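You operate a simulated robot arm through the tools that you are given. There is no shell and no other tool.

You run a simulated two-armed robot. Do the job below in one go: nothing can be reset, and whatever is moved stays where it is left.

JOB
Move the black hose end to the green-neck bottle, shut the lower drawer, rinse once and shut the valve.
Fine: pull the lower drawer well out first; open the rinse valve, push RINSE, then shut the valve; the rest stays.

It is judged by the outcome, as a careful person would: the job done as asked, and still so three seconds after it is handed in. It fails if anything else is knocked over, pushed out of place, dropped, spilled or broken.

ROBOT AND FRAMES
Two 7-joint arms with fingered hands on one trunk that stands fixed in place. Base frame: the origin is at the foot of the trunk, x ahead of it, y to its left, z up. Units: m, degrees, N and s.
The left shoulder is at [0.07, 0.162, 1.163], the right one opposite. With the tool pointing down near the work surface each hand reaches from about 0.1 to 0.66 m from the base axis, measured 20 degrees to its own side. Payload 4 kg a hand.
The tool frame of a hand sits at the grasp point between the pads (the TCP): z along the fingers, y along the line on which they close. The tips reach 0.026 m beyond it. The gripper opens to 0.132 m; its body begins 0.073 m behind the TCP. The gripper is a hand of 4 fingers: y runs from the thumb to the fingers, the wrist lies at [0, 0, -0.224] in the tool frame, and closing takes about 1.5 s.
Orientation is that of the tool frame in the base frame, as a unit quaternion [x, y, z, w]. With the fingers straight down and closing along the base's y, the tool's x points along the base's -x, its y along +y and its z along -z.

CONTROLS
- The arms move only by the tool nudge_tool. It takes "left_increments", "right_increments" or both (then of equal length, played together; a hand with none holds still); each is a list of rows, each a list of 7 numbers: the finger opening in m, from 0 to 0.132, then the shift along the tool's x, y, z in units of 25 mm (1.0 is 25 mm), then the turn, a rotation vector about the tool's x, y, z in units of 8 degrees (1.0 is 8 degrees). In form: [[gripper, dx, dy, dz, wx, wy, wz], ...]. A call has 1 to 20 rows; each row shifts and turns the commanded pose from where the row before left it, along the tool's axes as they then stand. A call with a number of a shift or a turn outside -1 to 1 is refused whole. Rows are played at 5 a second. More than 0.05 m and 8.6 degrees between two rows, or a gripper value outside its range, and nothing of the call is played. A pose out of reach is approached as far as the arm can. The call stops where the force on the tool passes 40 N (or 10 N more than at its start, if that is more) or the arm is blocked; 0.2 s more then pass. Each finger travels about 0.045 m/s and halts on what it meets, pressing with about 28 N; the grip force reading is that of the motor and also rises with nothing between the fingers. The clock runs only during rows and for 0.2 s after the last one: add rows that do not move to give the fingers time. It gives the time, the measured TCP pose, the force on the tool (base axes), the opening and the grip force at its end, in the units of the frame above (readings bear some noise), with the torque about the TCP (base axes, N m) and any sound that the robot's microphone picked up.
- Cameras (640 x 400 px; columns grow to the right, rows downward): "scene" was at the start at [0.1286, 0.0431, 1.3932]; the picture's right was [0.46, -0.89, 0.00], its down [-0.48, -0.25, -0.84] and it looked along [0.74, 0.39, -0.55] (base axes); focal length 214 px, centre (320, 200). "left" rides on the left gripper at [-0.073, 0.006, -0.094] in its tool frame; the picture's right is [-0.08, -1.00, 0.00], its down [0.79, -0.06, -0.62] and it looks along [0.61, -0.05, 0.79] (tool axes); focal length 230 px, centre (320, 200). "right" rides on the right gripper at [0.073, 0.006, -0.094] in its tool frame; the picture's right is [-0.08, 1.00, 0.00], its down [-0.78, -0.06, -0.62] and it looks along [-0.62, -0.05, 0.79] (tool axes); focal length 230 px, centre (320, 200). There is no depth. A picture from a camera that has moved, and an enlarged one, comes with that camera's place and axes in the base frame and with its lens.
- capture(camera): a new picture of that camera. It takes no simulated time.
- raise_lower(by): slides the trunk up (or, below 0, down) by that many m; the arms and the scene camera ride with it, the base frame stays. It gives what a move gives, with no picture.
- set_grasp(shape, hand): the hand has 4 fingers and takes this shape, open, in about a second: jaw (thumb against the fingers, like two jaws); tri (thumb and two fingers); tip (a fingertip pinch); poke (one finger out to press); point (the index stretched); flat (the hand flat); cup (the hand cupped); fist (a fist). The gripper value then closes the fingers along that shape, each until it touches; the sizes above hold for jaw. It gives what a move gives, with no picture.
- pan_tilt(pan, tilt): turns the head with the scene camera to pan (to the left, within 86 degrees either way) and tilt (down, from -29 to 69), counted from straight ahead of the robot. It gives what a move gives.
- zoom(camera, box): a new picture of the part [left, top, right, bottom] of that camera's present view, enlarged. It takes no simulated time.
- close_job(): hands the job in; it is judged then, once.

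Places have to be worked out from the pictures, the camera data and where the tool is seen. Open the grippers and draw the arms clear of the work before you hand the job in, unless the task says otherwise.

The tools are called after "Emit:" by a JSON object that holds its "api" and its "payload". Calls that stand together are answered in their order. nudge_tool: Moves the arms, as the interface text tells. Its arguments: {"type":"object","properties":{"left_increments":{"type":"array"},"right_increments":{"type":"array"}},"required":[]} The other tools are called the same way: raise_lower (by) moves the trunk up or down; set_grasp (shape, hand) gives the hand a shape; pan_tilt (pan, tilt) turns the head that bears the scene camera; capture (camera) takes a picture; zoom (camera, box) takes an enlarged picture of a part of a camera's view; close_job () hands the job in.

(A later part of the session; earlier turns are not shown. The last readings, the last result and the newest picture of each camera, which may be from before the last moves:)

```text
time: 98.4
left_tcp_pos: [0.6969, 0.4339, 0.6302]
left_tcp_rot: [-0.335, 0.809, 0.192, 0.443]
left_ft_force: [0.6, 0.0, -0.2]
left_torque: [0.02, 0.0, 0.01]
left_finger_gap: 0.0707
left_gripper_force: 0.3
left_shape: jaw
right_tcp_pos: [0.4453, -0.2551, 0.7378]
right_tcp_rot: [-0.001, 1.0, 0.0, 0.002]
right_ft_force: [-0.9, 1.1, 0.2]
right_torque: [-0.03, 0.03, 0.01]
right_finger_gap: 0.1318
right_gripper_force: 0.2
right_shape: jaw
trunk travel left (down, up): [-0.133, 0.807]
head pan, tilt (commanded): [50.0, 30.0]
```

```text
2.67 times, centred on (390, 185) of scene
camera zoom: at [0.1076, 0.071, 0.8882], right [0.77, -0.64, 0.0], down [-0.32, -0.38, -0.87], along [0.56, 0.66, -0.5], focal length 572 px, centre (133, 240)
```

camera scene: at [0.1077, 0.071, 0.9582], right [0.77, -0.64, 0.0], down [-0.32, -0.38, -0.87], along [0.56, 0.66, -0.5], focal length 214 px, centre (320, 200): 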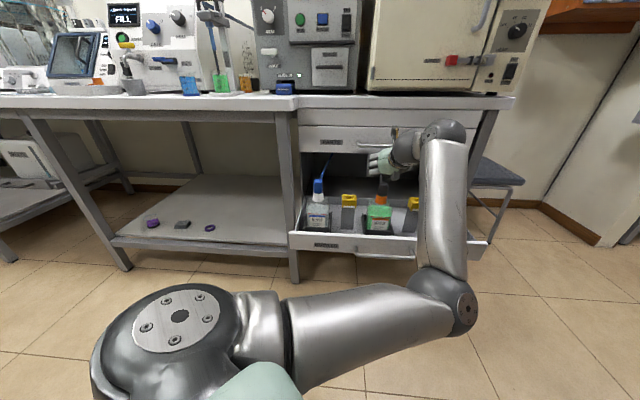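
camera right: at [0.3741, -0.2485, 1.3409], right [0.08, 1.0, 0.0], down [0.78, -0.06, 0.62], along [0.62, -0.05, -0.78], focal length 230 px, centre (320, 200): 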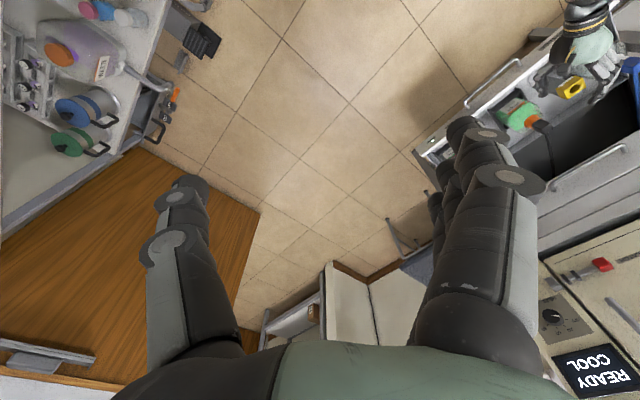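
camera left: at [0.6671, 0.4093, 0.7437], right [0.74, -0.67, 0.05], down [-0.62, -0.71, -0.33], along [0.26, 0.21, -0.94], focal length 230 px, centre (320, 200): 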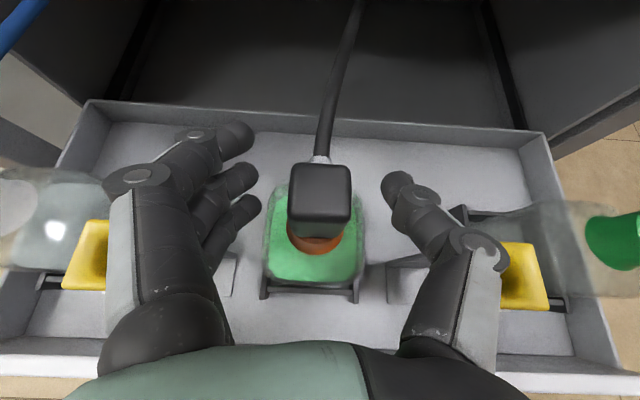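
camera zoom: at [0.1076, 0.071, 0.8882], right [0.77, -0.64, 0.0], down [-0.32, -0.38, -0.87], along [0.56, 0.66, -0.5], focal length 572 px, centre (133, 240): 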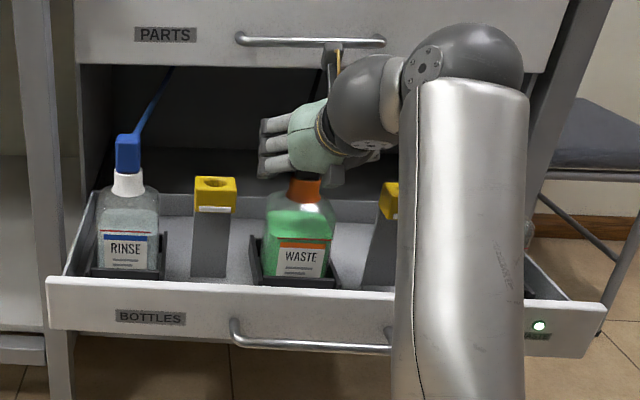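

The TCP is at the block's centre with fingers on either side, just above the neck. I close the fingers gently.

Emit:
{"api": "nudge_tool", "payload": {"left_increments": [[0.06, 0, 0, 0, 0, 0, 0], [0.05, 0, 0, 0, 0, 0, 0], [0.04, 0, 0, 0, 0, 0, 0], [0.03, 0, 0, 0, 0, 0, 0], [0.02, 0, 0, 0, 0, 0, 0], [0.01, 0, 0, 0, 0, 0, 0], [0.005, 0, 0, 0, 0, 0, 0], [0.005, 0, 0, 0, 0, 0, 0]]}}

Emit:
{"api": "capture", "payload": {"camera": "left"}}

Emit:
{"api": "zoom", "payload": {"camera": "scene", "box": [320, 120, 420, 190]}}

```text
time: 100.2
left_tcp_pos: [0.6964, 0.4355, 0.631]
left_tcp_rot: [-0.333, 0.809, 0.19, 0.445]
left_ft_force: [0.3, 1.4, 5.0]
left_torque: [-0.07, 0.09, -0.02]
left_finger_gap: 0.0153
left_gripper_force: 27.6
left_shape: jaw
right_tcp_pos: [0.4453, -0.256, 0.7364]
right_tcp_rot: [-0.001, 1.0, 0.0, 0.002]
right_ft_force: [-0.8, 0.0, 0.0]
right_torque: [0.0, 0.01, 0.02]
right_finger_gap: 0.1316
right_gripper_force: 0.1
right_shape: jaw
trunk travel left (down, up): [-0.133, 0.807]
head pan, tilt (commanded): [50.0, 30.0]
```

```text
taken
camera left: at [0.6668, 0.409, 0.7452], right [0.74, -0.67, 0.05], down [-0.62, -0.71, -0.34], along [0.26, 0.22, -0.94], focal length 230 px, centre (320, 200)
```

left: 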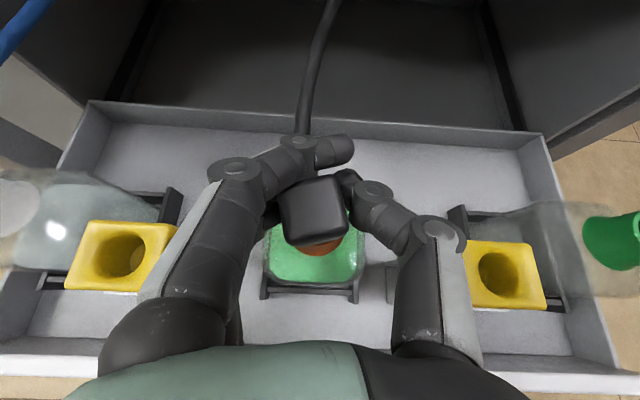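

```text
5.71 times, centred on (370, 155) of scene
camera zoom: at [0.1073, 0.0707, 0.8883], right [0.77, -0.64, 0.0], down [-0.32, -0.38, -0.87], along [0.56, 0.66, -0.5], focal length 1226 px, centre (34, 457)
```

zoom: 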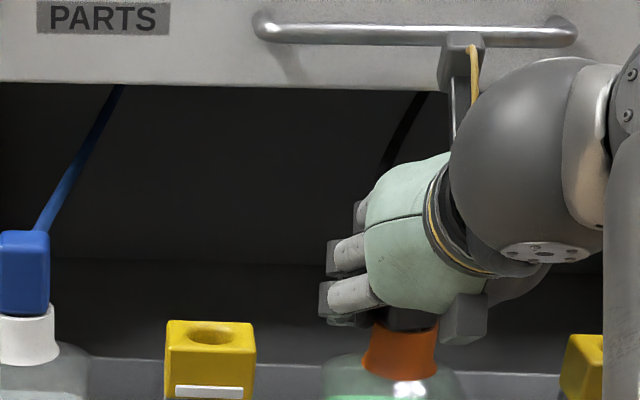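

The top finger closed behind the block over the hose, twisting the block a little. I reopen and shift back ~1.2 cm for a cleaner side grip.

Emit:
{"api": "nudge_tool", "payload": {"left_increments": [[0.03, 0, 0, 0, 0, 0, 0], [0.05, 0, 0, 0, 0, 0, 0], [0.07, 0, 0, 0, 0, 0, 0], [0.07, 0, 0, 0, 0, 0, 0], [0.07, 0, 0, 0, 0, 0, 0]]}}

Emit:
{"api": "capture", "payload": {"camera": "left"}}

```text
time: 101.4
left_tcp_pos: [0.6971, 0.4356, 0.6307]
left_tcp_rot: [-0.334, 0.81, 0.191, 0.443]
left_ft_force: [0.6, -0.5, 0.9]
left_torque: [0.01, -0.01, 0.02]
left_finger_gap: 0.0691
left_gripper_force: 0.1
left_shape: jaw
right_tcp_pos: [0.4454, -0.2558, 0.7363]
right_tcp_rot: [-0.002, 1.0, 0.001, 0.001]
right_ft_force: [0.2, -0.2, 0.6]
right_torque: [0.0, -0.02, -0.01]
right_finger_gap: 0.1316
right_gripper_force: 0.1
right_shape: jaw
trunk travel left (down, up): [-0.133, 0.807]
head pan, tilt (commanded): [50.0, 30.0]
```

```text
taken
camera left: at [0.6673, 0.4092, 0.7434], right [0.74, -0.67, 0.05], down [-0.62, -0.71, -0.33], along [0.26, 0.21, -0.94], focal length 230 px, centre (320, 200)
```

left: 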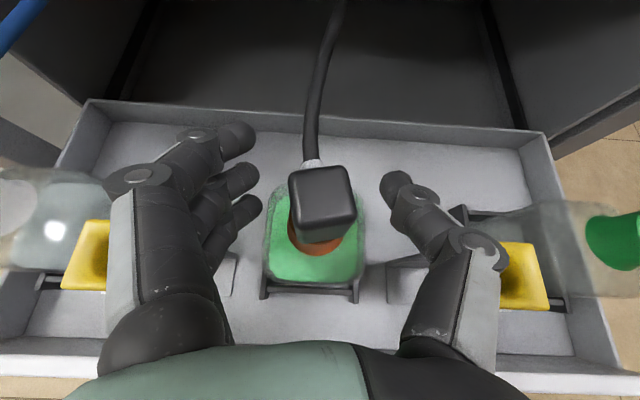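

The block turned only a few degrees in the neck and stays seated. I move back 1.2 cm and grip again.

Emit:
{"api": "nudge_tool", "payload": {"left_increments": [[0.07, 0.26, 0, -0.405, 0, 0, 0], [0.06, 0, 0, 0, 0, 0, 0], [0.05, 0, 0, 0, 0, 0, 0], [0.04, 0, 0, 0, 0, 0, 0], [0.03, 0, 0, 0, 0, 0, 0], [0.02, 0, 0, 0, 0, 0, 0], [0.01, 0, 0, 0, 0, 0, 0], [0.0, 0, 0, 0, 0, 0, 0], [0.0, 0, 0, 0, 0, 0, 0], [0.0, 0, 0, 0, 0, 0, 0]]}}

Emit:
{"api": "capture", "payload": {"camera": "left"}}

Emit:
{"api": "zoom", "payload": {"camera": "scene", "box": [320, 120, 420, 190]}}

```text
time: 103.6
left_tcp_pos: [0.6884, 0.4261, 0.6304]
left_tcp_rot: [-0.334, 0.809, 0.191, 0.444]
left_ft_force: [-1.6, 1.3, 1.0]
left_torque: [0.06, 0.05, 0.0]
left_finger_gap: 0.0238
left_gripper_force: 28.1
left_shape: jaw
right_tcp_pos: [0.4469, -0.2542, 0.7366]
right_tcp_rot: [-0.002, 1.0, 0.001, 0.002]
right_ft_force: [0.3, 0.1, -0.3]
right_torque: [0.02, -0.01, 0.01]
right_finger_gap: 0.1319
right_gripper_force: 0.1
right_shape: jaw
trunk travel left (down, up): [-0.133, 0.807]
head pan, tilt (commanded): [50.0, 30.0]
```

```text
taken
camera left: at [0.6584, 0.4008, 0.7438], right [0.74, -0.67, 0.05], down [-0.62, -0.71, -0.33], along [0.26, 0.21, -0.94], focal length 230 px, centre (320, 200)
```

left: 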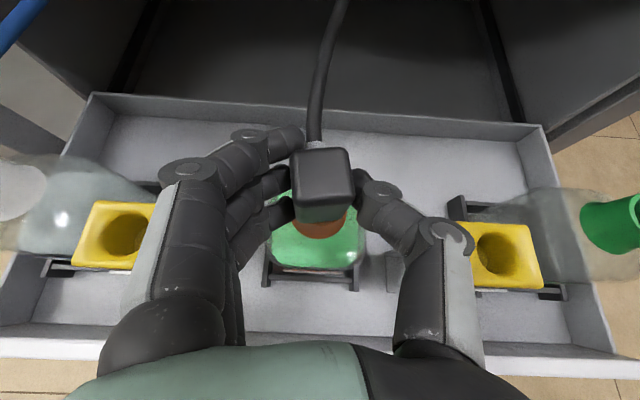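

```text
5.71 times, centred on (370, 155) of scene
camera zoom: at [0.1076, 0.071, 0.8882], right [0.77, -0.64, 0.0], down [-0.32, -0.38, -0.87], along [0.56, 0.66, -0.5], focal length 1226 px, centre (34, 457)
```

zoom: 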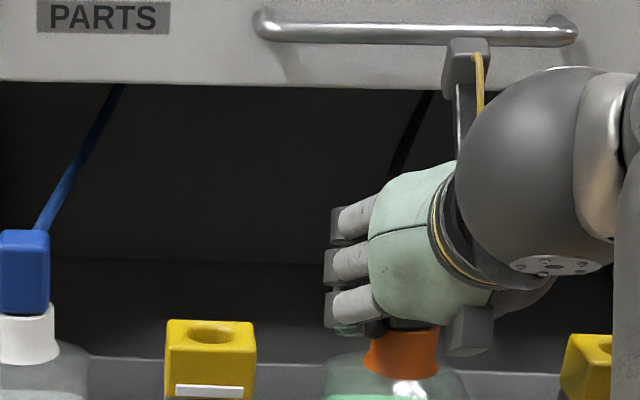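

Clean grip now (gap 24 mm, three fingers vs thumb). I lift 3 cm with the trunk and check that only the hose end comes up.

Emit:
{"api": "raise_lower", "payload": {"by": 0.03}}

Emit:
{"api": "capture", "payload": {"camera": "left"}}

Emit:
{"api": "zoom", "payload": {"camera": "scene", "box": [280, 130, 440, 230]}}

```text
time: 104.3
left_tcp_pos: [0.69, 0.4257, 0.6596]
left_tcp_rot: [-0.333, 0.811, 0.19, 0.443]
left_ft_force: [-0.3, 0.5, -0.5]
left_torque: [0.01, 0.01, 0.0]
left_finger_gap: 0.0237
left_gripper_force: 27.9
left_shape: jaw
right_tcp_pos: [0.4461, -0.2559, 0.767]
right_tcp_rot: [-0.001, 1.0, 0.0, 0.002]
right_ft_force: [-1.0, -0.4, -0.4]
right_torque: [0.0, 0.02, 0.03]
right_finger_gap: 0.1321
right_gripper_force: 0.0
right_shape: jaw
trunk travel left (down, up): [-0.163, 0.777]
head pan, tilt (commanded): [50.0, 30.0]
```

```text
taken
camera left: at [0.659, 0.4004, 0.7732], right [0.74, -0.67, 0.05], down [-0.62, -0.71, -0.33], along [0.26, 0.21, -0.94], focal length 230 px, centre (320, 200)
```

left: 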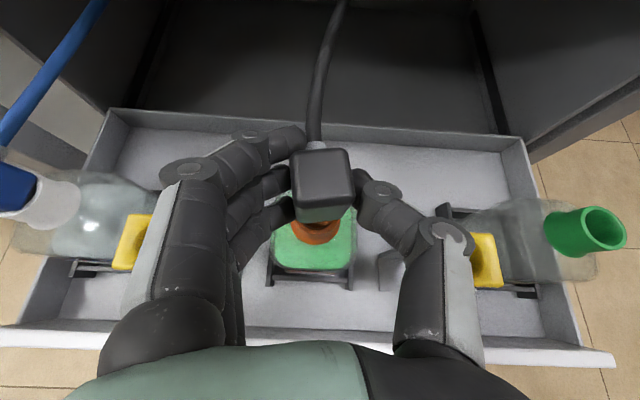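

```text
4.00 times, centred on (360, 180) of scene
camera zoom: at [0.1081, 0.0709, 0.9181], right [0.77, -0.64, 0.0], down [-0.32, -0.38, -0.87], along [0.56, 0.66, -0.5], focal length 858 px, centre (160, 280)
```

zoom: 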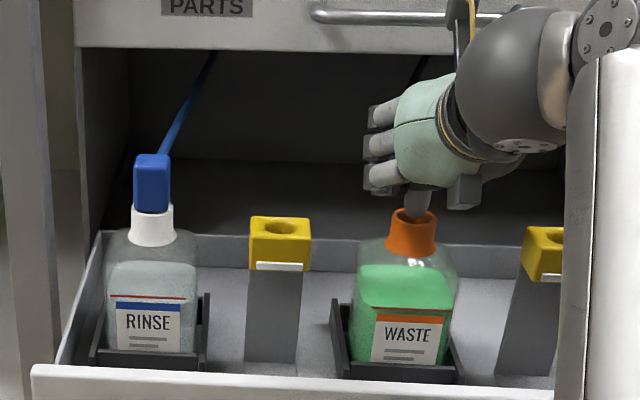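

The hose end lifted freely with its plug visible, and the bottle stayed put. I raise 6 cm more for clearance.

Emit:
{"api": "raise_lower", "payload": {"by": 0.06}}

Emit:
{"api": "capture", "payload": {"camera": "left"}}

Emit:
{"api": "zoom", "payload": {"camera": "scene", "box": [280, 110, 440, 230]}}

```text
time: 105.3
left_tcp_pos: [0.6875, 0.4261, 0.7195]
left_tcp_rot: [-0.333, 0.81, 0.19, 0.443]
left_ft_force: [-1.1, 0.9, -0.3]
left_torque: [-0.02, 0.02, -0.01]
left_finger_gap: 0.0235
left_gripper_force: 28.0
left_shape: jaw
right_tcp_pos: [0.446, -0.2547, 0.8264]
right_tcp_rot: [0.0, 1.0, 0.0, 0.002]
right_ft_force: [-0.7, 0.9, -0.2]
right_torque: [-0.06, 0.01, 0.02]
right_finger_gap: 0.1318
right_gripper_force: 0.0
right_shape: jaw
trunk travel left (down, up): [-0.223, 0.717]
head pan, tilt (commanded): [50.0, 30.0]
```

```text
taken
camera left: at [0.6588, 0.4007, 0.8332], right [0.74, -0.67, 0.05], down [-0.62, -0.71, -0.33], along [0.26, 0.21, -0.94], focal length 230 px, centre (320, 200)
```

left: 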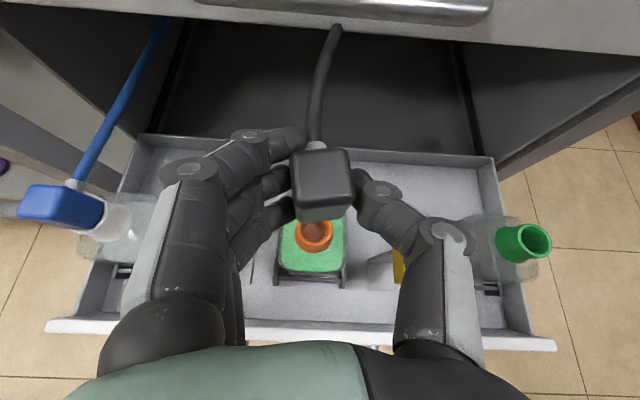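

```text
3.33 times, centred on (360, 170) of scene
camera zoom: at [0.1081, 0.071, 0.9781], right [0.77, -0.64, 0.0], down [-0.32, -0.38, -0.87], along [0.56, 0.66, -0.5], focal length 715 px, centre (187, 300)
```

zoom: 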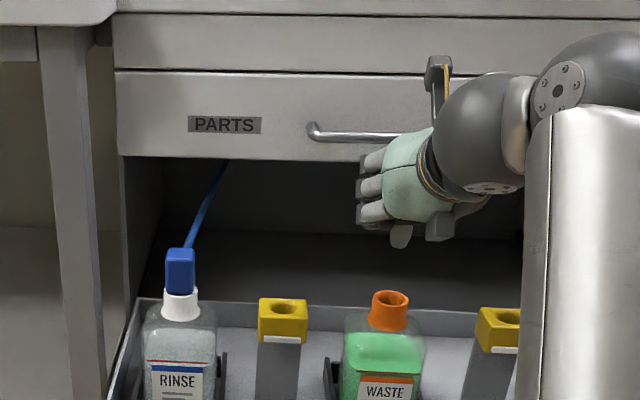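

Plug is clear of the orange neck. I zoom to measure both necks precisely from the same frame.

Emit:
{"api": "zoom", "payload": {"camera": "left", "box": [270, 195, 360, 255]}}

Emit:
{"api": "zoom", "payload": {"camera": "left", "box": [470, 205, 580, 280]}}

```text
6.67 times, centred on (315, 225) of left
camera zoom: at [0.6588, 0.4007, 0.8332], right [0.74, -0.67, 0.05], down [-0.62, -0.71, -0.33], along [0.26, 0.21, -0.94], focal length 1534 px, centre (353, 33)
```

zoom: 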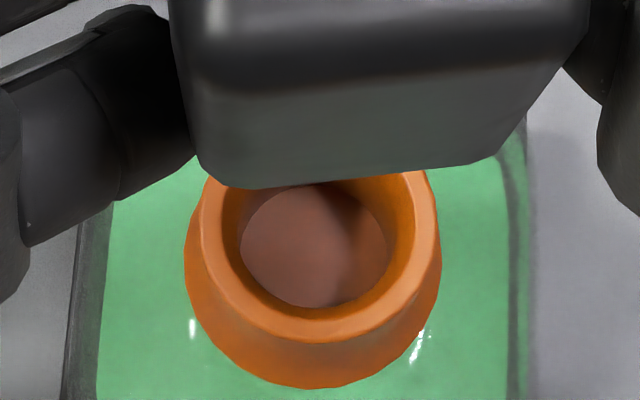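

```text
5.33 times, centred on (525, 242) of left
camera zoom: at [0.6588, 0.4007, 0.8332], right [0.74, -0.67, 0.05], down [-0.62, -0.71, -0.33], along [0.26, 0.21, -0.94], focal length 1227 px, centre (-773, -27)
```

zoom: 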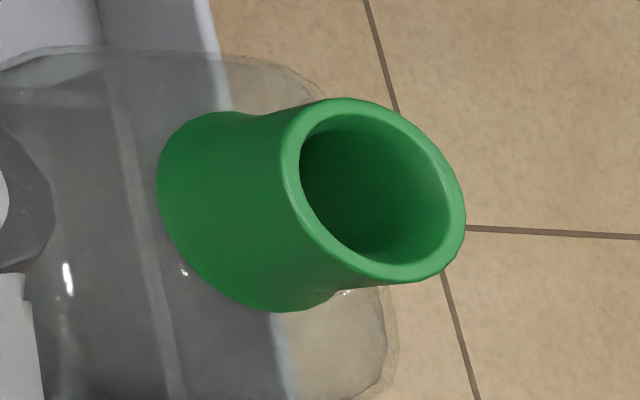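

Neck-to-neck offset is about 0.232 m along the drawer, both at n≈0.801. I carry the hose end right in small steps at z≈0.72, watching forces and reach.

Emit:
{"api": "nudge_tool", "payload": {"left_increments": [[0.0, 0, -0.8, 0, 0, 0, 0], [0.0, 0, -0.8, 0, 0, 0, 0], [0.0, 0, -0.8, 0, 0, 0, 0], [0.0, 0, -0.8, 0, 0, 0, 0], [0.0, 0, -0.8, 0, 0, 0, 0], [0.0, 0, -0.8, 0, 0, 0, 0], [0.0, 0, 0, 0, 0, 0, 0]]}}

Emit:
{"api": "capture", "payload": {"camera": "left"}}

```text
time: 106.9
left_tcp_pos: [0.7716, 0.3418, 0.7191]
left_tcp_rot: [-0.334, 0.809, 0.192, 0.444]
left_ft_force: [-0.3, 0.5, 1.0]
left_torque: [-0.02, 0.01, 0.02]
left_finger_gap: 0.0237
left_gripper_force: 27.7
left_shape: jaw
right_tcp_pos: [0.4469, -0.2557, 0.8258]
right_tcp_rot: [-0.001, 1.0, 0.001, 0.002]
right_ft_force: [0.2, -0.3, -0.5]
right_torque: [0.02, 0.04, -0.01]
right_finger_gap: 0.1319
right_gripper_force: 0.0
right_shape: jaw
trunk travel left (down, up): [-0.223, 0.717]
head pan, tilt (commanded): [50.0, 30.0]
```

```text
taken
camera left: at [0.7428, 0.3158, 0.8323], right [0.74, -0.67, 0.05], down [-0.62, -0.71, -0.33], along [0.26, 0.21, -0.94], focal length 230 px, centre (320, 200)
```

left: 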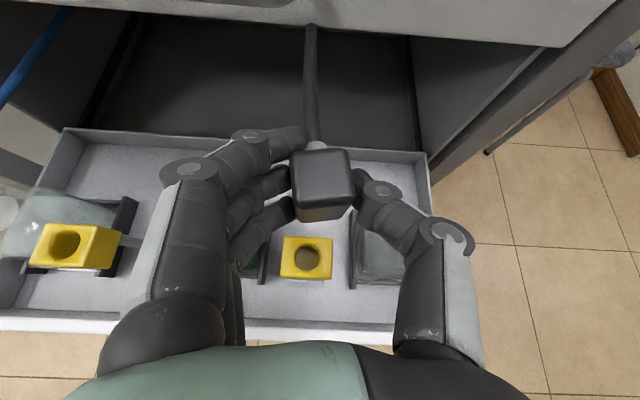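

Tracking exactly, no load from the hose. I continue the rest of the way.

Emit:
{"api": "nudge_tool", "payload": {"left_increments": [[0.0, 0, -0.757, 0, 0, 0, 0], [0.0, 0, -0.757, 0, 0, 0, 0], [0.0, 0, -0.757, 0, 0, 0, 0], [0.0, 0, -0.757, 0, 0, 0, 0], [0.0, 0, -0.757, 0, 0, 0, 0], [0.0, 0, -0.757, 0, 0, 0, 0], [0.0, 0, 0, 0, 0, 0, 0]]}}

Emit:
{"api": "capture", "payload": {"camera": "left"}}

Emit:
{"api": "capture", "payload": {"camera": "scene"}}

```text
time: 108.5
left_tcp_pos: [0.8537, 0.2642, 0.7174]
left_tcp_rot: [-0.329, 0.809, 0.188, 0.449]
left_ft_force: [-0.1, -0.8, -0.4]
left_torque: [0.01, 0.01, 0.02]
left_finger_gap: 0.0235
left_gripper_force: 27.6
left_shape: jaw
left hand out of reach, approached as far as the arm can: row 6
right_tcp_pos: [0.4455, -0.2562, 0.8275]
right_tcp_rot: [0.0, 1.0, 0.001, 0.001]
right_ft_force: [-0.4, 0.1, 0.4]
right_torque: [-0.03, 0.02, -0.01]
right_finger_gap: 0.1319
right_gripper_force: 0.0
right_shape: jaw
trunk travel left (down, up): [-0.223, 0.717]
head pan, tilt (commanded): [50.0, 30.0]
```

```text
taken
camera left: at [0.8221, 0.2398, 0.8312], right [0.73, -0.68, 0.06], down [-0.63, -0.7, -0.34], along [0.27, 0.21, -0.94], focal length 230 px, centre (320, 200)
```

left: 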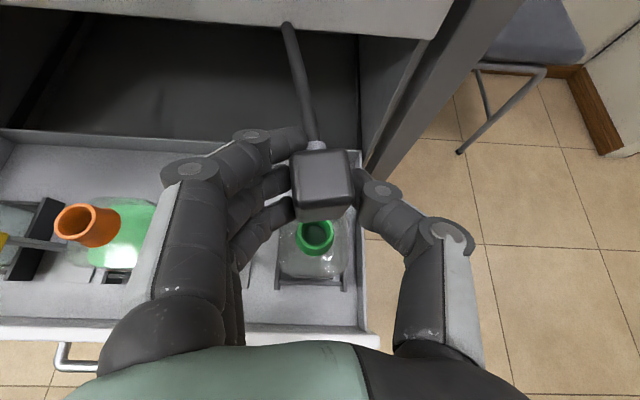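

```text
taken
camera scene: at [0.1079, 0.071, 0.9781], right [0.77, -0.64, 0.0], down [-0.32, -0.38, -0.87], along [0.56, 0.66, -0.5], focal length 214 px, centre (320, 200)
```

scene: 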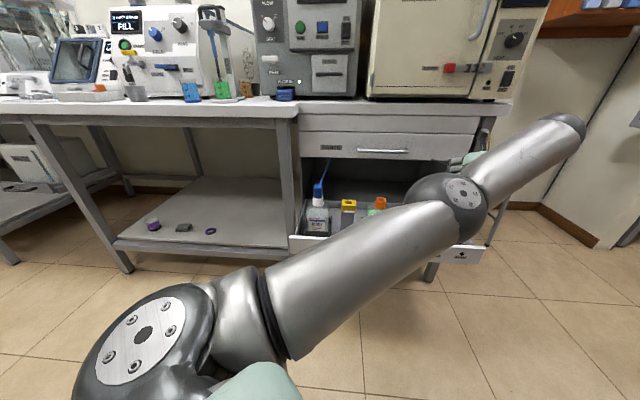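

Hand is essentially above the green neck. As reference, the orange neck appeared at pixel (314.7, 228.6) when the plug was exactly above it; I measure where the green neck appears now.

Emit:
{"api": "zoom", "payload": {"camera": "left", "box": [270, 195, 360, 255]}}

```text
6.67 times, centred on (315, 225) of left
camera zoom: at [0.8221, 0.2398, 0.8312], right [0.73, -0.68, 0.06], down [-0.63, -0.7, -0.34], along [0.27, 0.21, -0.94], focal length 1534 px, centre (353, 33)
```

zoom: 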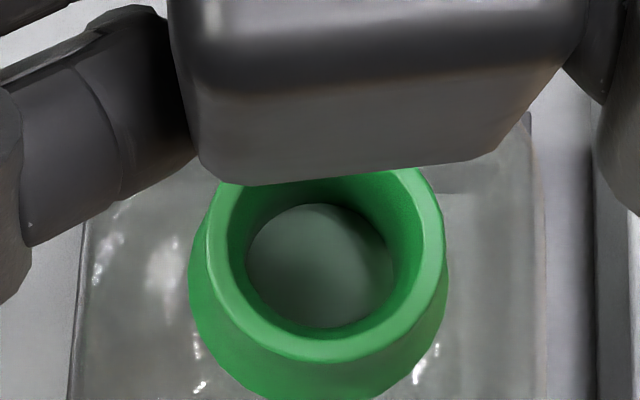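

Green neck computes to (0.864, 0.270); the plug axis is within about 1.5 mm of it. I lower with the trunk 4 cm and check alignment.

Emit:
{"api": "raise_lower", "payload": {"by": -0.04}}

Emit:
{"api": "capture", "payload": {"camera": "left"}}

Emit:
{"api": "zoom", "payload": {"camera": "left", "box": [270, 195, 360, 255]}}

```text
time: 109.3
left_tcp_pos: [0.8534, 0.2657, 0.6774]
left_tcp_rot: [-0.329, 0.81, 0.187, 0.448]
left_ft_force: [-0.1, 0.3, 0.3]
left_torque: [0.0, 0.0, -0.02]
left_finger_gap: 0.0236
left_gripper_force: 28.1
left_shape: jaw
right_tcp_pos: [0.4469, -0.2547, 0.7868]
right_tcp_rot: [-0.001, 1.0, 0.001, 0.002]
right_ft_force: [-0.5, 0.7, -0.1]
right_torque: [-0.04, 0.0, -0.01]
right_finger_gap: 0.1318
right_gripper_force: 0.0
right_shape: jaw
trunk travel left (down, up): [-0.183, 0.757]
head pan, tilt (commanded): [50.0, 30.0]
```

```text
taken
camera left: at [0.8218, 0.2402, 0.7909], right [0.73, -0.68, 0.06], down [-0.63, -0.7, -0.34], along [0.27, 0.21, -0.94], focal length 230 px, centre (320, 200)
```

left: 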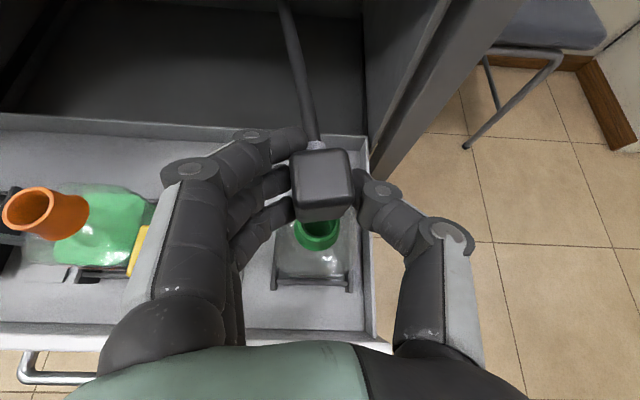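

```text
6.67 times, centred on (315, 225) of left
camera zoom: at [0.8218, 0.2402, 0.7909], right [0.73, -0.68, 0.06], down [-0.63, -0.7, -0.34], along [0.27, 0.21, -0.94], focal length 1534 px, centre (353, 33)
```

zoom: 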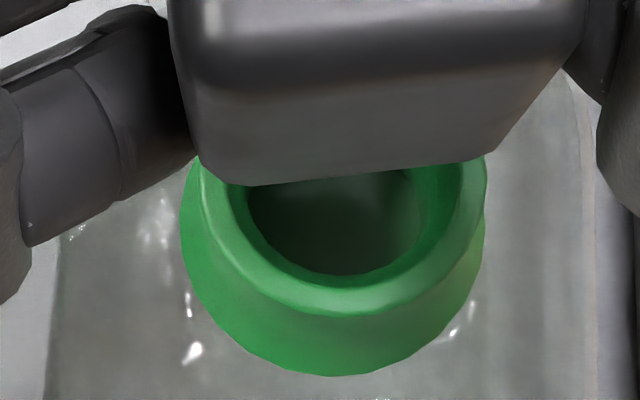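

Alignment is good to about 2 mm, slightly left. A small 8° clockwise yaw shifts the plug ~1.7 mm right and gives reach margin; I do that above the neck and recheck.

Emit:
{"api": "nudge_tool", "payload": {"left_increments": [[0.0, 0, 0, 0, 0.42, 0, 0.26], [0.0, 0, 0, 0, 0.42, 0, 0.26], [0.0, 0, 0, 0, 0, 0, 0]]}}

Emit:
{"api": "zoom", "payload": {"camera": "left", "box": [260, 130, 380, 255]}}

Emit:
{"api": "capture", "payload": {"camera": "right"}}

```text
time: 110.1
left_tcp_pos: [0.8524, 0.2761, 0.6755]
left_tcp_rot: [-0.295, 0.823, 0.169, 0.454]
left_ft_force: [-0.4, -0.1, -0.4]
left_torque: [0.0, -0.01, -0.04]
left_finger_gap: 0.0232
left_gripper_force: 27.7
left_shape: jaw
left hand out of reach, approached as far as the arm can: row 1, 2
right_tcp_pos: [0.4463, -0.2554, 0.7877]
right_tcp_rot: [-0.001, 1.0, 0.001, 0.002]
right_ft_force: [0.5, -0.8, -0.1]
right_torque: [0.01, 0.02, -0.02]
right_finger_gap: 0.1319
right_gripper_force: 0.1
right_shape: jaw
trunk travel left (down, up): [-0.183, 0.757]
head pan, tilt (commanded): [50.0, 30.0]
```

```text
3.20 times, centred on (320, 192) of left
camera zoom: at [0.8207, 0.2541, 0.7885], right [0.67, -0.74, 0.06], down [-0.69, -0.64, -0.34], along [0.29, 0.19, -0.94], focal length 736 px, centre (320, 224)
```

zoom: 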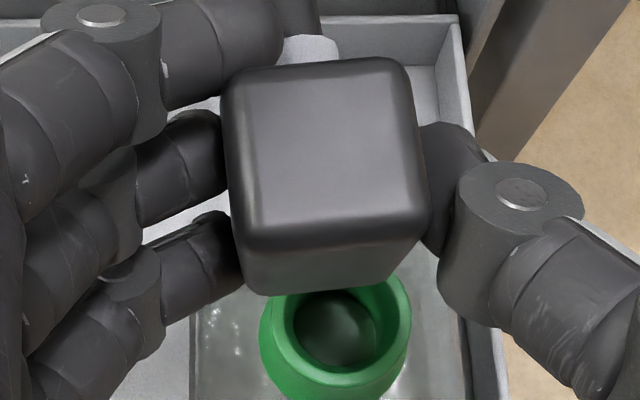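

```text
taken
camera right: at [0.3741, -0.2485, 0.8809], right [0.08, 1.0, 0.0], down [0.78, -0.06, 0.62], along [0.62, -0.05, -0.78], focal length 230 px, centre (320, 200)
```

right: 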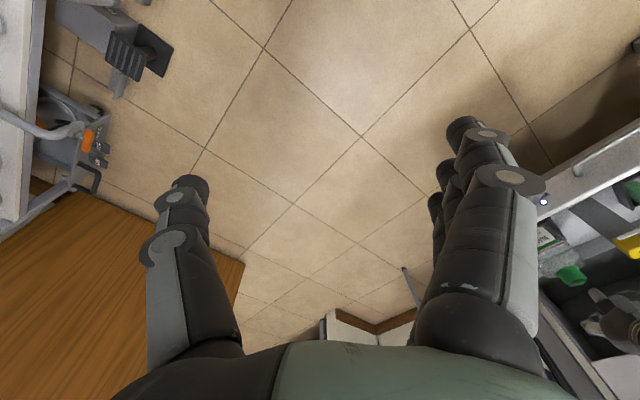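

Near full stretch the hand slid about 1 cm off, though nothing was touched. I raise 3 cm for safety, then yaw a bit more clockwise (which earlier restored reach) and re-aim.

Emit:
{"api": "raise_lower", "payload": {"by": 0.03}}

Emit:
{"api": "nudge_tool", "payload": {"left_increments": [[0.0, 0, 0, 0, 0.6, 0, 0.38], [0.0, 0, 0, 0, 0.6, 0, 0.38], [0.0, 0, 0, 0, 0, 0, 0]]}}

Emit:
{"api": "capture", "payload": {"camera": "left"}}

```text
time: 110.9
left_tcp_pos: [0.8534, 0.2764, 0.7041]
left_tcp_rot: [-0.294, 0.824, 0.168, 0.454]
left_ft_force: [-0.4, -0.8, -0.1]
left_torque: [0.04, 0.05, 0.0]
left_finger_gap: 0.0234
left_gripper_force: 27.9
left_shape: jaw
right_tcp_pos: [0.4459, -0.2541, 0.8171]
right_tcp_rot: [-0.001, 1.0, 0.002, 0.002]
right_ft_force: [-0.3, 0.5, -0.3]
right_torque: [0.0, 0.02, 0.01]
right_finger_gap: 0.1318
right_gripper_force: 0.0
right_shape: jaw
trunk travel left (down, up): [-0.213, 0.727]
head pan, tilt (commanded): [50.0, 30.0]
```

```text
time: 111.7
left_tcp_pos: [0.8526, 0.2756, 0.7052]
left_tcp_rot: [-0.211, 0.849, 0.122, 0.468]
left_ft_force: [0.3, 0.3, 0.8]
left_torque: [0.02, 0.01, 0.03]
left_finger_gap: 0.0232
left_gripper_force: 27.6
left_shape: jaw
right_tcp_pos: [0.4462, -0.2557, 0.8173]
right_tcp_rot: [-0.001, 1.0, 0.001, 0.002]
right_ft_force: [0.7, 0.1, -0.2]
right_torque: [0.01, 0.01, 0.0]
right_finger_gap: 0.132
right_gripper_force: 0.1
right_shape: jaw
trunk travel left (down, up): [-0.213, 0.727]
head pan, tilt (commanded): [50.0, 30.0]
```

```text
taken
camera left: at [0.8172, 0.2614, 0.8185], right [0.51, -0.86, 0.06], down [-0.8, -0.5, -0.34], along [0.32, 0.13, -0.94], focal length 230 px, centre (320, 200)
```

left: 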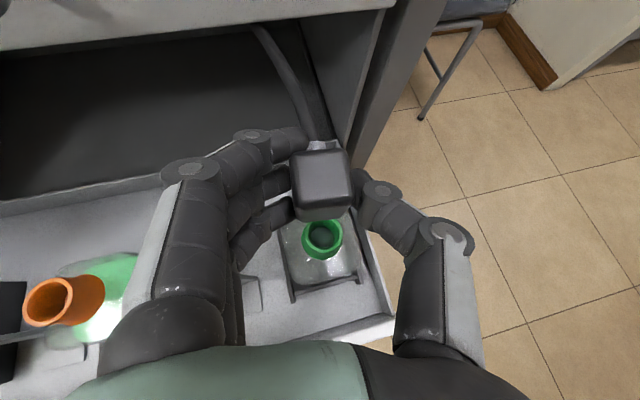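

Now the arm reaches cleanly at this yaw. I zoom to measure the neck relative to the plug.

Emit:
{"api": "zoom", "payload": {"camera": "left", "box": [270, 195, 375, 265]}}

```text
5.71 times, centred on (322, 230) of left
camera zoom: at [0.8172, 0.2614, 0.8185], right [0.51, -0.86, 0.06], down [-0.8, -0.5, -0.34], along [0.32, 0.13, -0.94], focal length 1315 px, centre (306, 29)
```

zoom: 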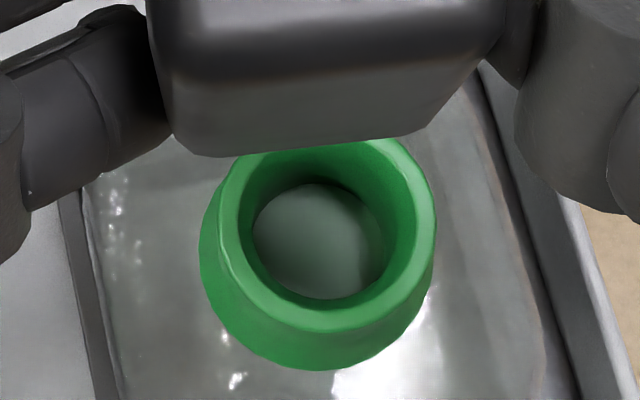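

The plug needs to move about 9.6 mm in −y. I make that correction and verify.

Emit:
{"api": "nudge_tool", "payload": {"left_increments": [[0.0, 0.055, -0.16, -0.09, 0, 0, 0], [0.0, 0.055, -0.16, -0.09, 0, 0, 0], [0.0, 0, 0, 0, 0, 0, 0]]}}

Emit:
{"api": "zoom", "payload": {"camera": "left", "box": [270, 195, 375, 265]}}

```text
time: 112.5
left_tcp_pos: [0.8523, 0.2672, 0.7052]
left_tcp_rot: [-0.212, 0.849, 0.123, 0.468]
left_ft_force: [0.2, -0.3, -0.2]
left_torque: [-0.03, -0.01, 0.01]
left_finger_gap: 0.0232
left_gripper_force: 27.7
left_shape: jaw
right_tcp_pos: [0.4462, -0.2556, 0.8167]
right_tcp_rot: [-0.001, 1.0, 0.001, 0.002]
right_ft_force: [0.1, -0.2, 0.6]
right_torque: [0.01, -0.02, 0.0]
right_finger_gap: 0.1321
right_gripper_force: 0.0
right_shape: jaw
trunk travel left (down, up): [-0.213, 0.727]
head pan, tilt (commanded): [50.0, 30.0]
```

```text
5.71 times, centred on (322, 230) of left
camera zoom: at [0.8165, 0.2518, 0.8182], right [0.51, -0.86, 0.06], down [-0.8, -0.5, -0.34], along [0.32, 0.13, -0.94], focal length 1315 px, centre (306, 29)
```

zoom: 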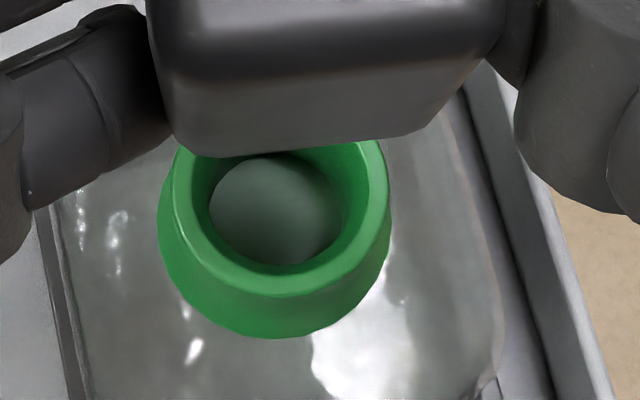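

The neck now appears within ~1 mm of the reference alignment. I lower with the trunk 5 cm to enter the bore and check forces.

Emit:
{"api": "raise_lower", "payload": {"by": -0.045}}

Emit:
{"api": "zoom", "payload": {"camera": "left", "box": [260, 130, 380, 255]}}

```text
time: 113.4
left_tcp_pos: [0.8528, 0.2673, 0.6602]
left_tcp_rot: [-0.211, 0.849, 0.122, 0.468]
left_ft_force: [0.4, 0.3, -0.4]
left_torque: [0.02, 0.02, 0.0]
left_finger_gap: 0.0236
left_gripper_force: 27.8
left_shape: jaw
right_tcp_pos: [0.4466, -0.2561, 0.7714]
right_tcp_rot: [-0.001, 1.0, 0.001, 0.003]
right_ft_force: [-0.6, -0.1, -0.3]
right_torque: [0.01, 0.02, 0.0]
right_finger_gap: 0.1319
right_gripper_force: 0.1
right_shape: jaw
trunk travel left (down, up): [-0.168, 0.772]
head pan, tilt (commanded): [50.0, 30.0]
```

```text
3.20 times, centred on (320, 192) of left
camera zoom: at [0.8162, 0.252, 0.7737], right [0.51, -0.86, 0.06], down [-0.8, -0.5, -0.34], along [0.32, 0.13, -0.94], focal length 736 px, centre (320, 224)
```

zoom: 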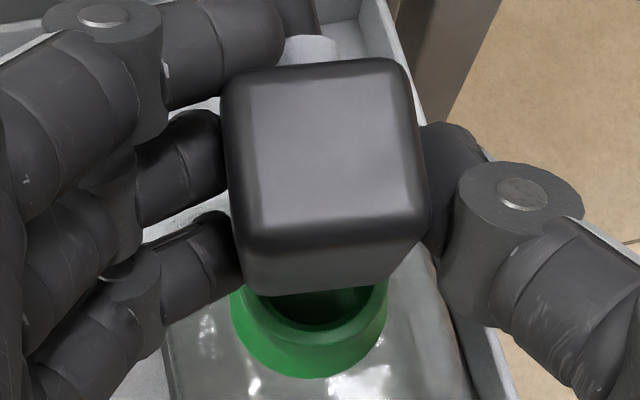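

No contact force. I lower 2 cm more.

Emit:
{"api": "raise_lower", "payload": {"by": -0.02}}

Emit:
{"api": "zoom", "payload": {"camera": "left", "box": [260, 130, 380, 255]}}

```text
time: 114.0
left_tcp_pos: [0.8521, 0.2675, 0.6402]
left_tcp_rot: [-0.211, 0.85, 0.122, 0.468]
left_ft_force: [0.7, 0.9, 0.7]
left_torque: [0.01, -0.02, -0.01]
left_finger_gap: 0.0234
left_gripper_force: 28.4
left_shape: jaw
right_tcp_pos: [0.4473, -0.2557, 0.7527]
right_tcp_rot: [-0.001, 1.0, 0.001, 0.002]
right_ft_force: [-0.2, 0.0, -1.1]
right_torque: [-0.02, 0.02, 0.01]
right_finger_gap: 0.1321
right_gripper_force: 0.1
right_shape: jaw
trunk travel left (down, up): [-0.148, 0.792]
head pan, tilt (commanded): [50.0, 30.0]
```

```text
3.20 times, centred on (320, 192) of left
camera zoom: at [0.8162, 0.252, 0.7536], right [0.51, -0.86, 0.06], down [-0.8, -0.5, -0.34], along [0.32, 0.13, -0.94], focal length 736 px, centre (320, 224)
```

zoom: 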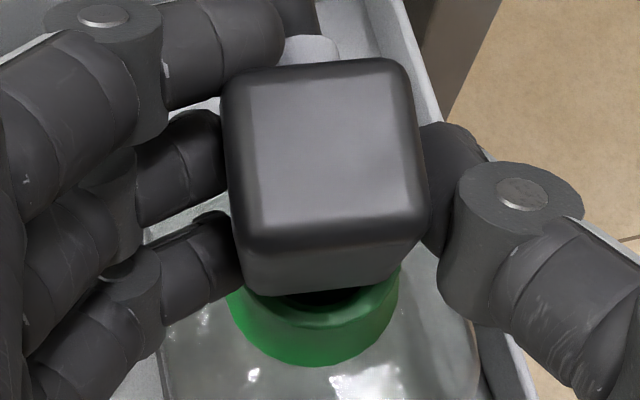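

The plug is entering with no force. I lower the last centimetre to seat it.

Emit:
{"api": "raise_lower", "payload": {"by": -0.01}}

Emit:
{"api": "zoom", "payload": {"camera": "left", "box": [260, 130, 380, 255]}}

Emit:
{"api": "capture", "payload": {"camera": "scene"}}

```text
time: 114.6
left_tcp_pos: [0.8513, 0.268, 0.6329]
left_tcp_rot: [-0.211, 0.848, 0.123, 0.471]
left_ft_force: [-2.7, 0.7, 7.2]
left_torque: [0.15, 0.1, 0.02]
left_finger_gap: 0.0235
left_gripper_force: 28.1
left_shape: jaw
right_tcp_pos: [0.4464, -0.2556, 0.7425]
right_tcp_rot: [-0.001, 1.0, 0.001, 0.003]
right_ft_force: [0.9, 0.0, -0.5]
right_torque: [0.01, -0.01, -0.02]
right_finger_gap: 0.132
right_gripper_force: 0.1
right_shape: jaw
trunk travel left (down, up): [-0.138, 0.802]
head pan, tilt (commanded): [50.0, 30.0]
```

```text
3.20 times, centred on (320, 192) of left
camera zoom: at [0.8153, 0.2522, 0.7463], right [0.51, -0.86, 0.06], down [-0.8, -0.5, -0.34], along [0.32, 0.13, -0.94], focal length 736 px, centre (320, 224)
```

zoom: 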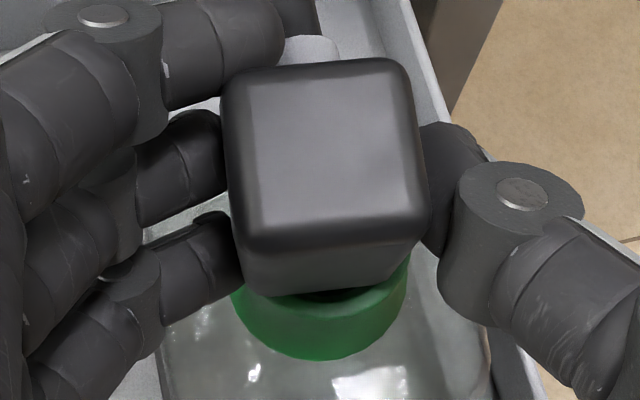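

```text
taken
camera scene: at [0.1068, 0.0708, 0.8934], right [0.77, -0.64, 0.0], down [-0.32, -0.38, -0.87], along [0.56, 0.66, -0.5], focal length 214 px, centre (320, 200)
```

scene: 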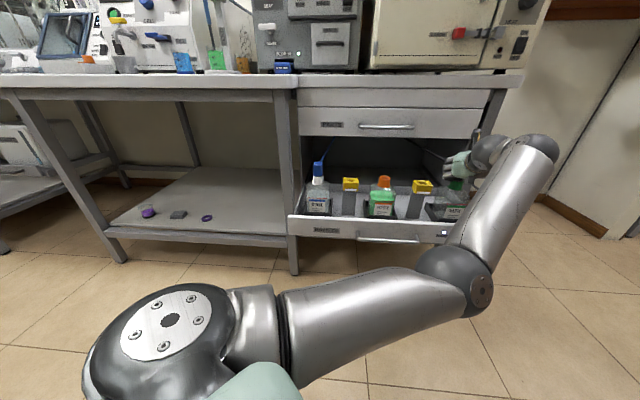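

There is 7 N upward contact at nearly the original seating height. I press a few millimetres more to be sure it is seated.

Emit:
{"api": "raise_lower", "payload": {"by": -0.005}}

Emit:
{"api": "zoom", "payload": {"camera": "left", "box": [260, 130, 380, 255]}}

Emit:
{"api": "zoom", "payload": {"camera": "scene", "box": [380, 120, 520, 250]}}

```text
time: 115.2
left_tcp_pos: [0.8526, 0.2669, 0.631]
left_tcp_rot: [-0.211, 0.847, 0.123, 0.472]
left_ft_force: [-1.4, 3.1, 17.0]
left_torque: [0.16, 0.11, -0.04]
left_finger_gap: 0.0234
left_gripper_force: 27.6
left_shape: jaw
right_tcp_pos: [0.4459, -0.2567, 0.738]
right_tcp_rot: [-0.001, 1.0, 0.001, 0.004]
right_ft_force: [-0.8, -0.7, 0.0]
right_torque: [0.01, -0.02, 0.01]
right_finger_gap: 0.1318
right_gripper_force: 0.0
right_shape: jaw
trunk travel left (down, up): [-0.133, 0.807]
head pan, tilt (commanded): [50.0, 30.0]
```

```text
3.20 times, centred on (320, 192) of left
camera zoom: at [0.8144, 0.2517, 0.7437], right [0.51, -0.86, 0.06], down [-0.8, -0.5, -0.34], along [0.32, 0.13, -0.94], focal length 736 px, centre (320, 224)
```

zoom: 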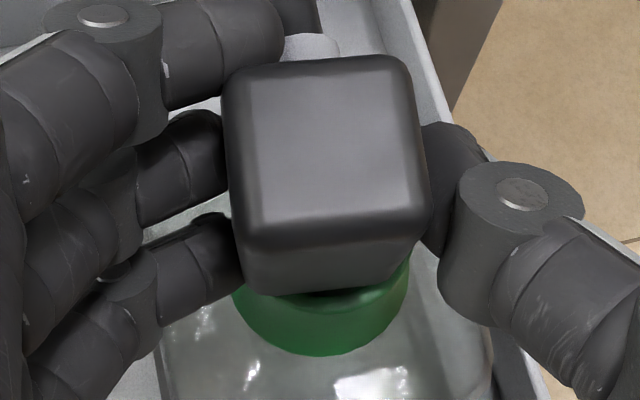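

```text
3.08 times, centred on (450, 185) of scene
camera zoom: at [0.1057, 0.0705, 0.8887], right [0.77, -0.64, 0.0], down [-0.32, -0.38, -0.87], along [0.56, 0.66, -0.5], focal length 660 px, centre (-80, 246)
```

zoom: 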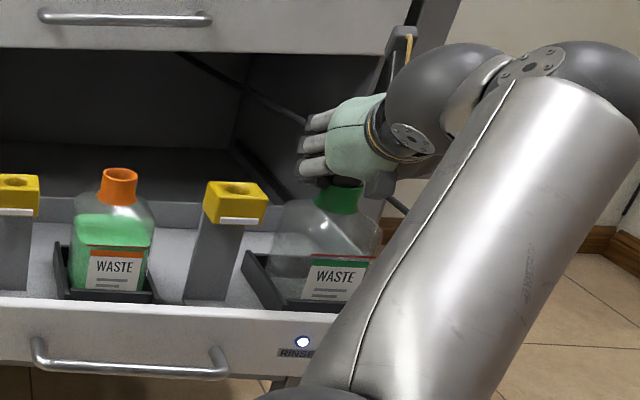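

17 N at z≈0.631, the same height it sat at in the orange bottle, so it is seated. I relieve the pressure slightly and open the fingers.

Emit:
{"api": "raise_lower", "payload": {"by": 0.005}}

Emit:
{"api": "nudge_tool", "payload": {"left_increments": [[0.03, 0, 0, 0, 0, 0, 0], [0.04, 0, 0, 0, 0, 0, 0], [0.05, 0, 0, 0, 0, 0, 0], [0.06, 0, 0, 0, 0, 0, 0], [0.07, 0, 0, 0, 0, 0, 0], [0.07, 0, 0, 0, 0, 0, 0]]}}

Emit:
{"api": "capture", "payload": {"camera": "left"}}

```text
time: 115.7
left_tcp_pos: [0.8518, 0.2663, 0.6298]
left_tcp_rot: [-0.212, 0.849, 0.122, 0.468]
left_ft_force: [-2.4, 1.1, 11.0]
left_torque: [0.1, 0.12, 0.01]
left_finger_gap: 0.0239
left_gripper_force: 28.2
left_shape: jaw
right_tcp_pos: [0.4454, -0.2562, 0.7428]
right_tcp_rot: [0.0, 1.0, 0.001, 0.002]
right_ft_force: [0.3, 0.1, 0.0]
right_torque: [0.01, 0.01, -0.01]
right_finger_gap: 0.1318
right_gripper_force: 0.0
right_shape: jaw
trunk travel left (down, up): [-0.138, 0.802]
head pan, tilt (commanded): [50.0, 30.0]
```

```text
time: 117.1
left_tcp_pos: [0.8525, 0.2669, 0.6296]
left_tcp_rot: [-0.212, 0.849, 0.123, 0.467]
left_ft_force: [0.4, 0.4, -0.5]
left_torque: [0.01, 0.01, -0.04]
left_finger_gap: 0.0692
left_gripper_force: 0.0
left_shape: jaw
right_tcp_pos: [0.4459, -0.2559, 0.7415]
right_tcp_rot: [-0.002, 1.0, 0.0, 0.001]
right_ft_force: [0.7, -0.5, 0.9]
right_torque: [0.02, 0.0, -0.02]
right_finger_gap: 0.1322
right_gripper_force: 0.1
right_shape: jaw
trunk travel left (down, up): [-0.138, 0.802]
head pan, tilt (commanded): [50.0, 30.0]
```

```text
taken
camera left: at [0.8164, 0.252, 0.7434], right [0.51, -0.86, 0.06], down [-0.8, -0.5, -0.34], along [0.32, 0.13, -0.94], focal length 230 px, centre (320, 200)
```

left: 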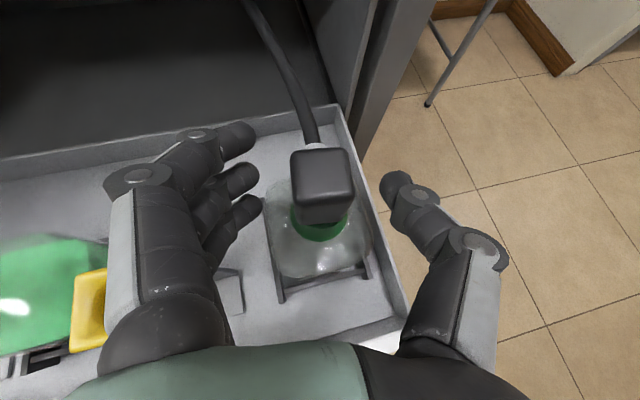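

The hose end stands upright in the green neck on its own. I withdraw the hand straight back (away from the hose), then look.

Emit:
{"api": "nudge_tool", "payload": {"left_increments": [[0.07, 0.478, 0, -0.762, 0, 0, 0], [0.07, 0.478, 0, -0.762, 0, 0, 0], [0.07, 0.478, 0, -0.762, 0, 0, 0], [0.07, 0.478, 0, -0.762, 0, 0, 0], [0.07, 0.2, 0, -0.762, 0, 0, 0]]}}

Emit:
{"api": "capture", "payload": {"camera": "left"}}

Emit:
{"api": "capture", "payload": {"camera": "scene"}}

```text
time: 118.3
left_tcp_pos: [0.7881, 0.2264, 0.625]
left_tcp_rot: [-0.212, 0.849, 0.122, 0.468]
left_ft_force: [-0.6, 0.1, -0.8]
left_torque: [0.0, 0.0, -0.03]
left_finger_gap: 0.0693
left_gripper_force: 0.1
left_shape: jaw
left hand out of reach, approached as far as the arm can: row 4, 5
right_tcp_pos: [0.4461, -0.255, 0.7423]
right_tcp_rot: [-0.002, 1.0, 0.001, 0.002]
right_ft_force: [0.4, 0.8, -0.3]
right_torque: [-0.04, 0.01, -0.01]
right_finger_gap: 0.1319
right_gripper_force: 0.1
right_shape: jaw
trunk travel left (down, up): [-0.138, 0.802]
head pan, tilt (commanded): [50.0, 30.0]
```

```text
taken
camera left: at [0.7516, 0.2105, 0.7383], right [0.51, -0.86, 0.06], down [-0.8, -0.5, -0.34], along [0.32, 0.13, -0.94], focal length 230 px, centre (320, 200)
```

left: 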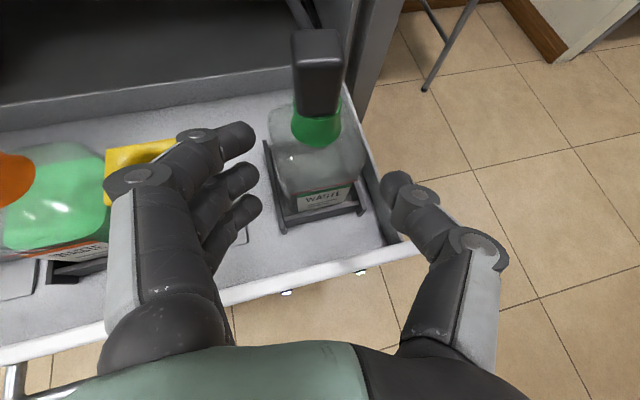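

```text
taken
camera scene: at [0.1078, 0.071, 0.8932], right [0.77, -0.64, 0.0], down [-0.32, -0.38, -0.87], along [0.56, 0.66, -0.5], focal length 214 px, centre (320, 200)
```

scene: 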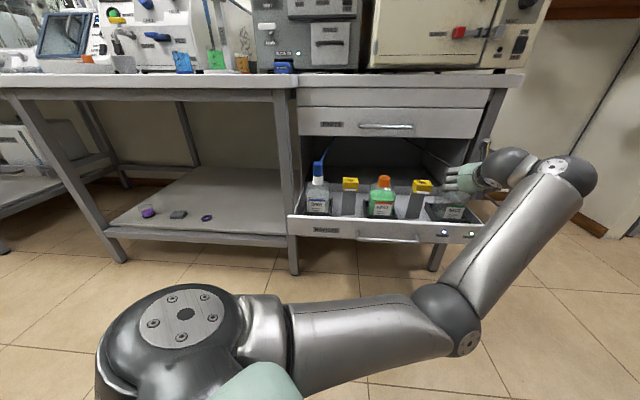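

The hose end sits upright in the green-neck bottle. I check the drawer lamps and the seating.

Emit:
{"api": "zoom", "payload": {"camera": "scene", "box": [400, 150, 500, 250]}}

Emit:
{"api": "zoom", "payload": {"camera": "left", "box": [260, 10, 380, 240]}}

```text
4.00 times, centred on (450, 200) of scene
camera zoom: at [0.1078, 0.071, 0.8932], right [0.77, -0.64, 0.0], down [-0.32, -0.38, -0.87], along [0.56, 0.66, -0.5], focal length 858 px, centre (-200, 200)
```

zoom: 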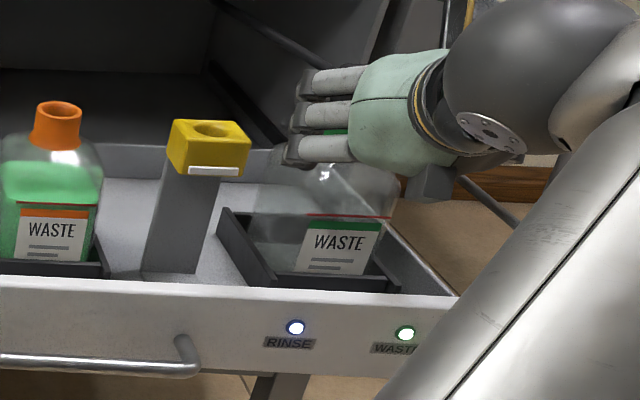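

```text
1.74 times, centred on (320, 125) of left
camera zoom: at [0.7516, 0.2105, 0.7383], right [0.51, -0.86, 0.06], down [-0.8, -0.5, -0.34], along [0.32, 0.13, -0.94], focal length 400 px, centre (320, 330)
```

zoom: 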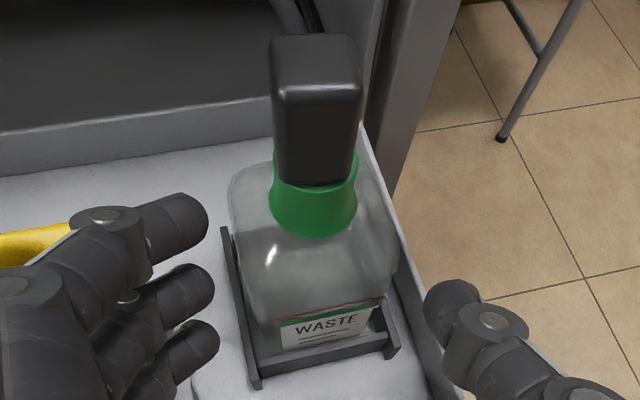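

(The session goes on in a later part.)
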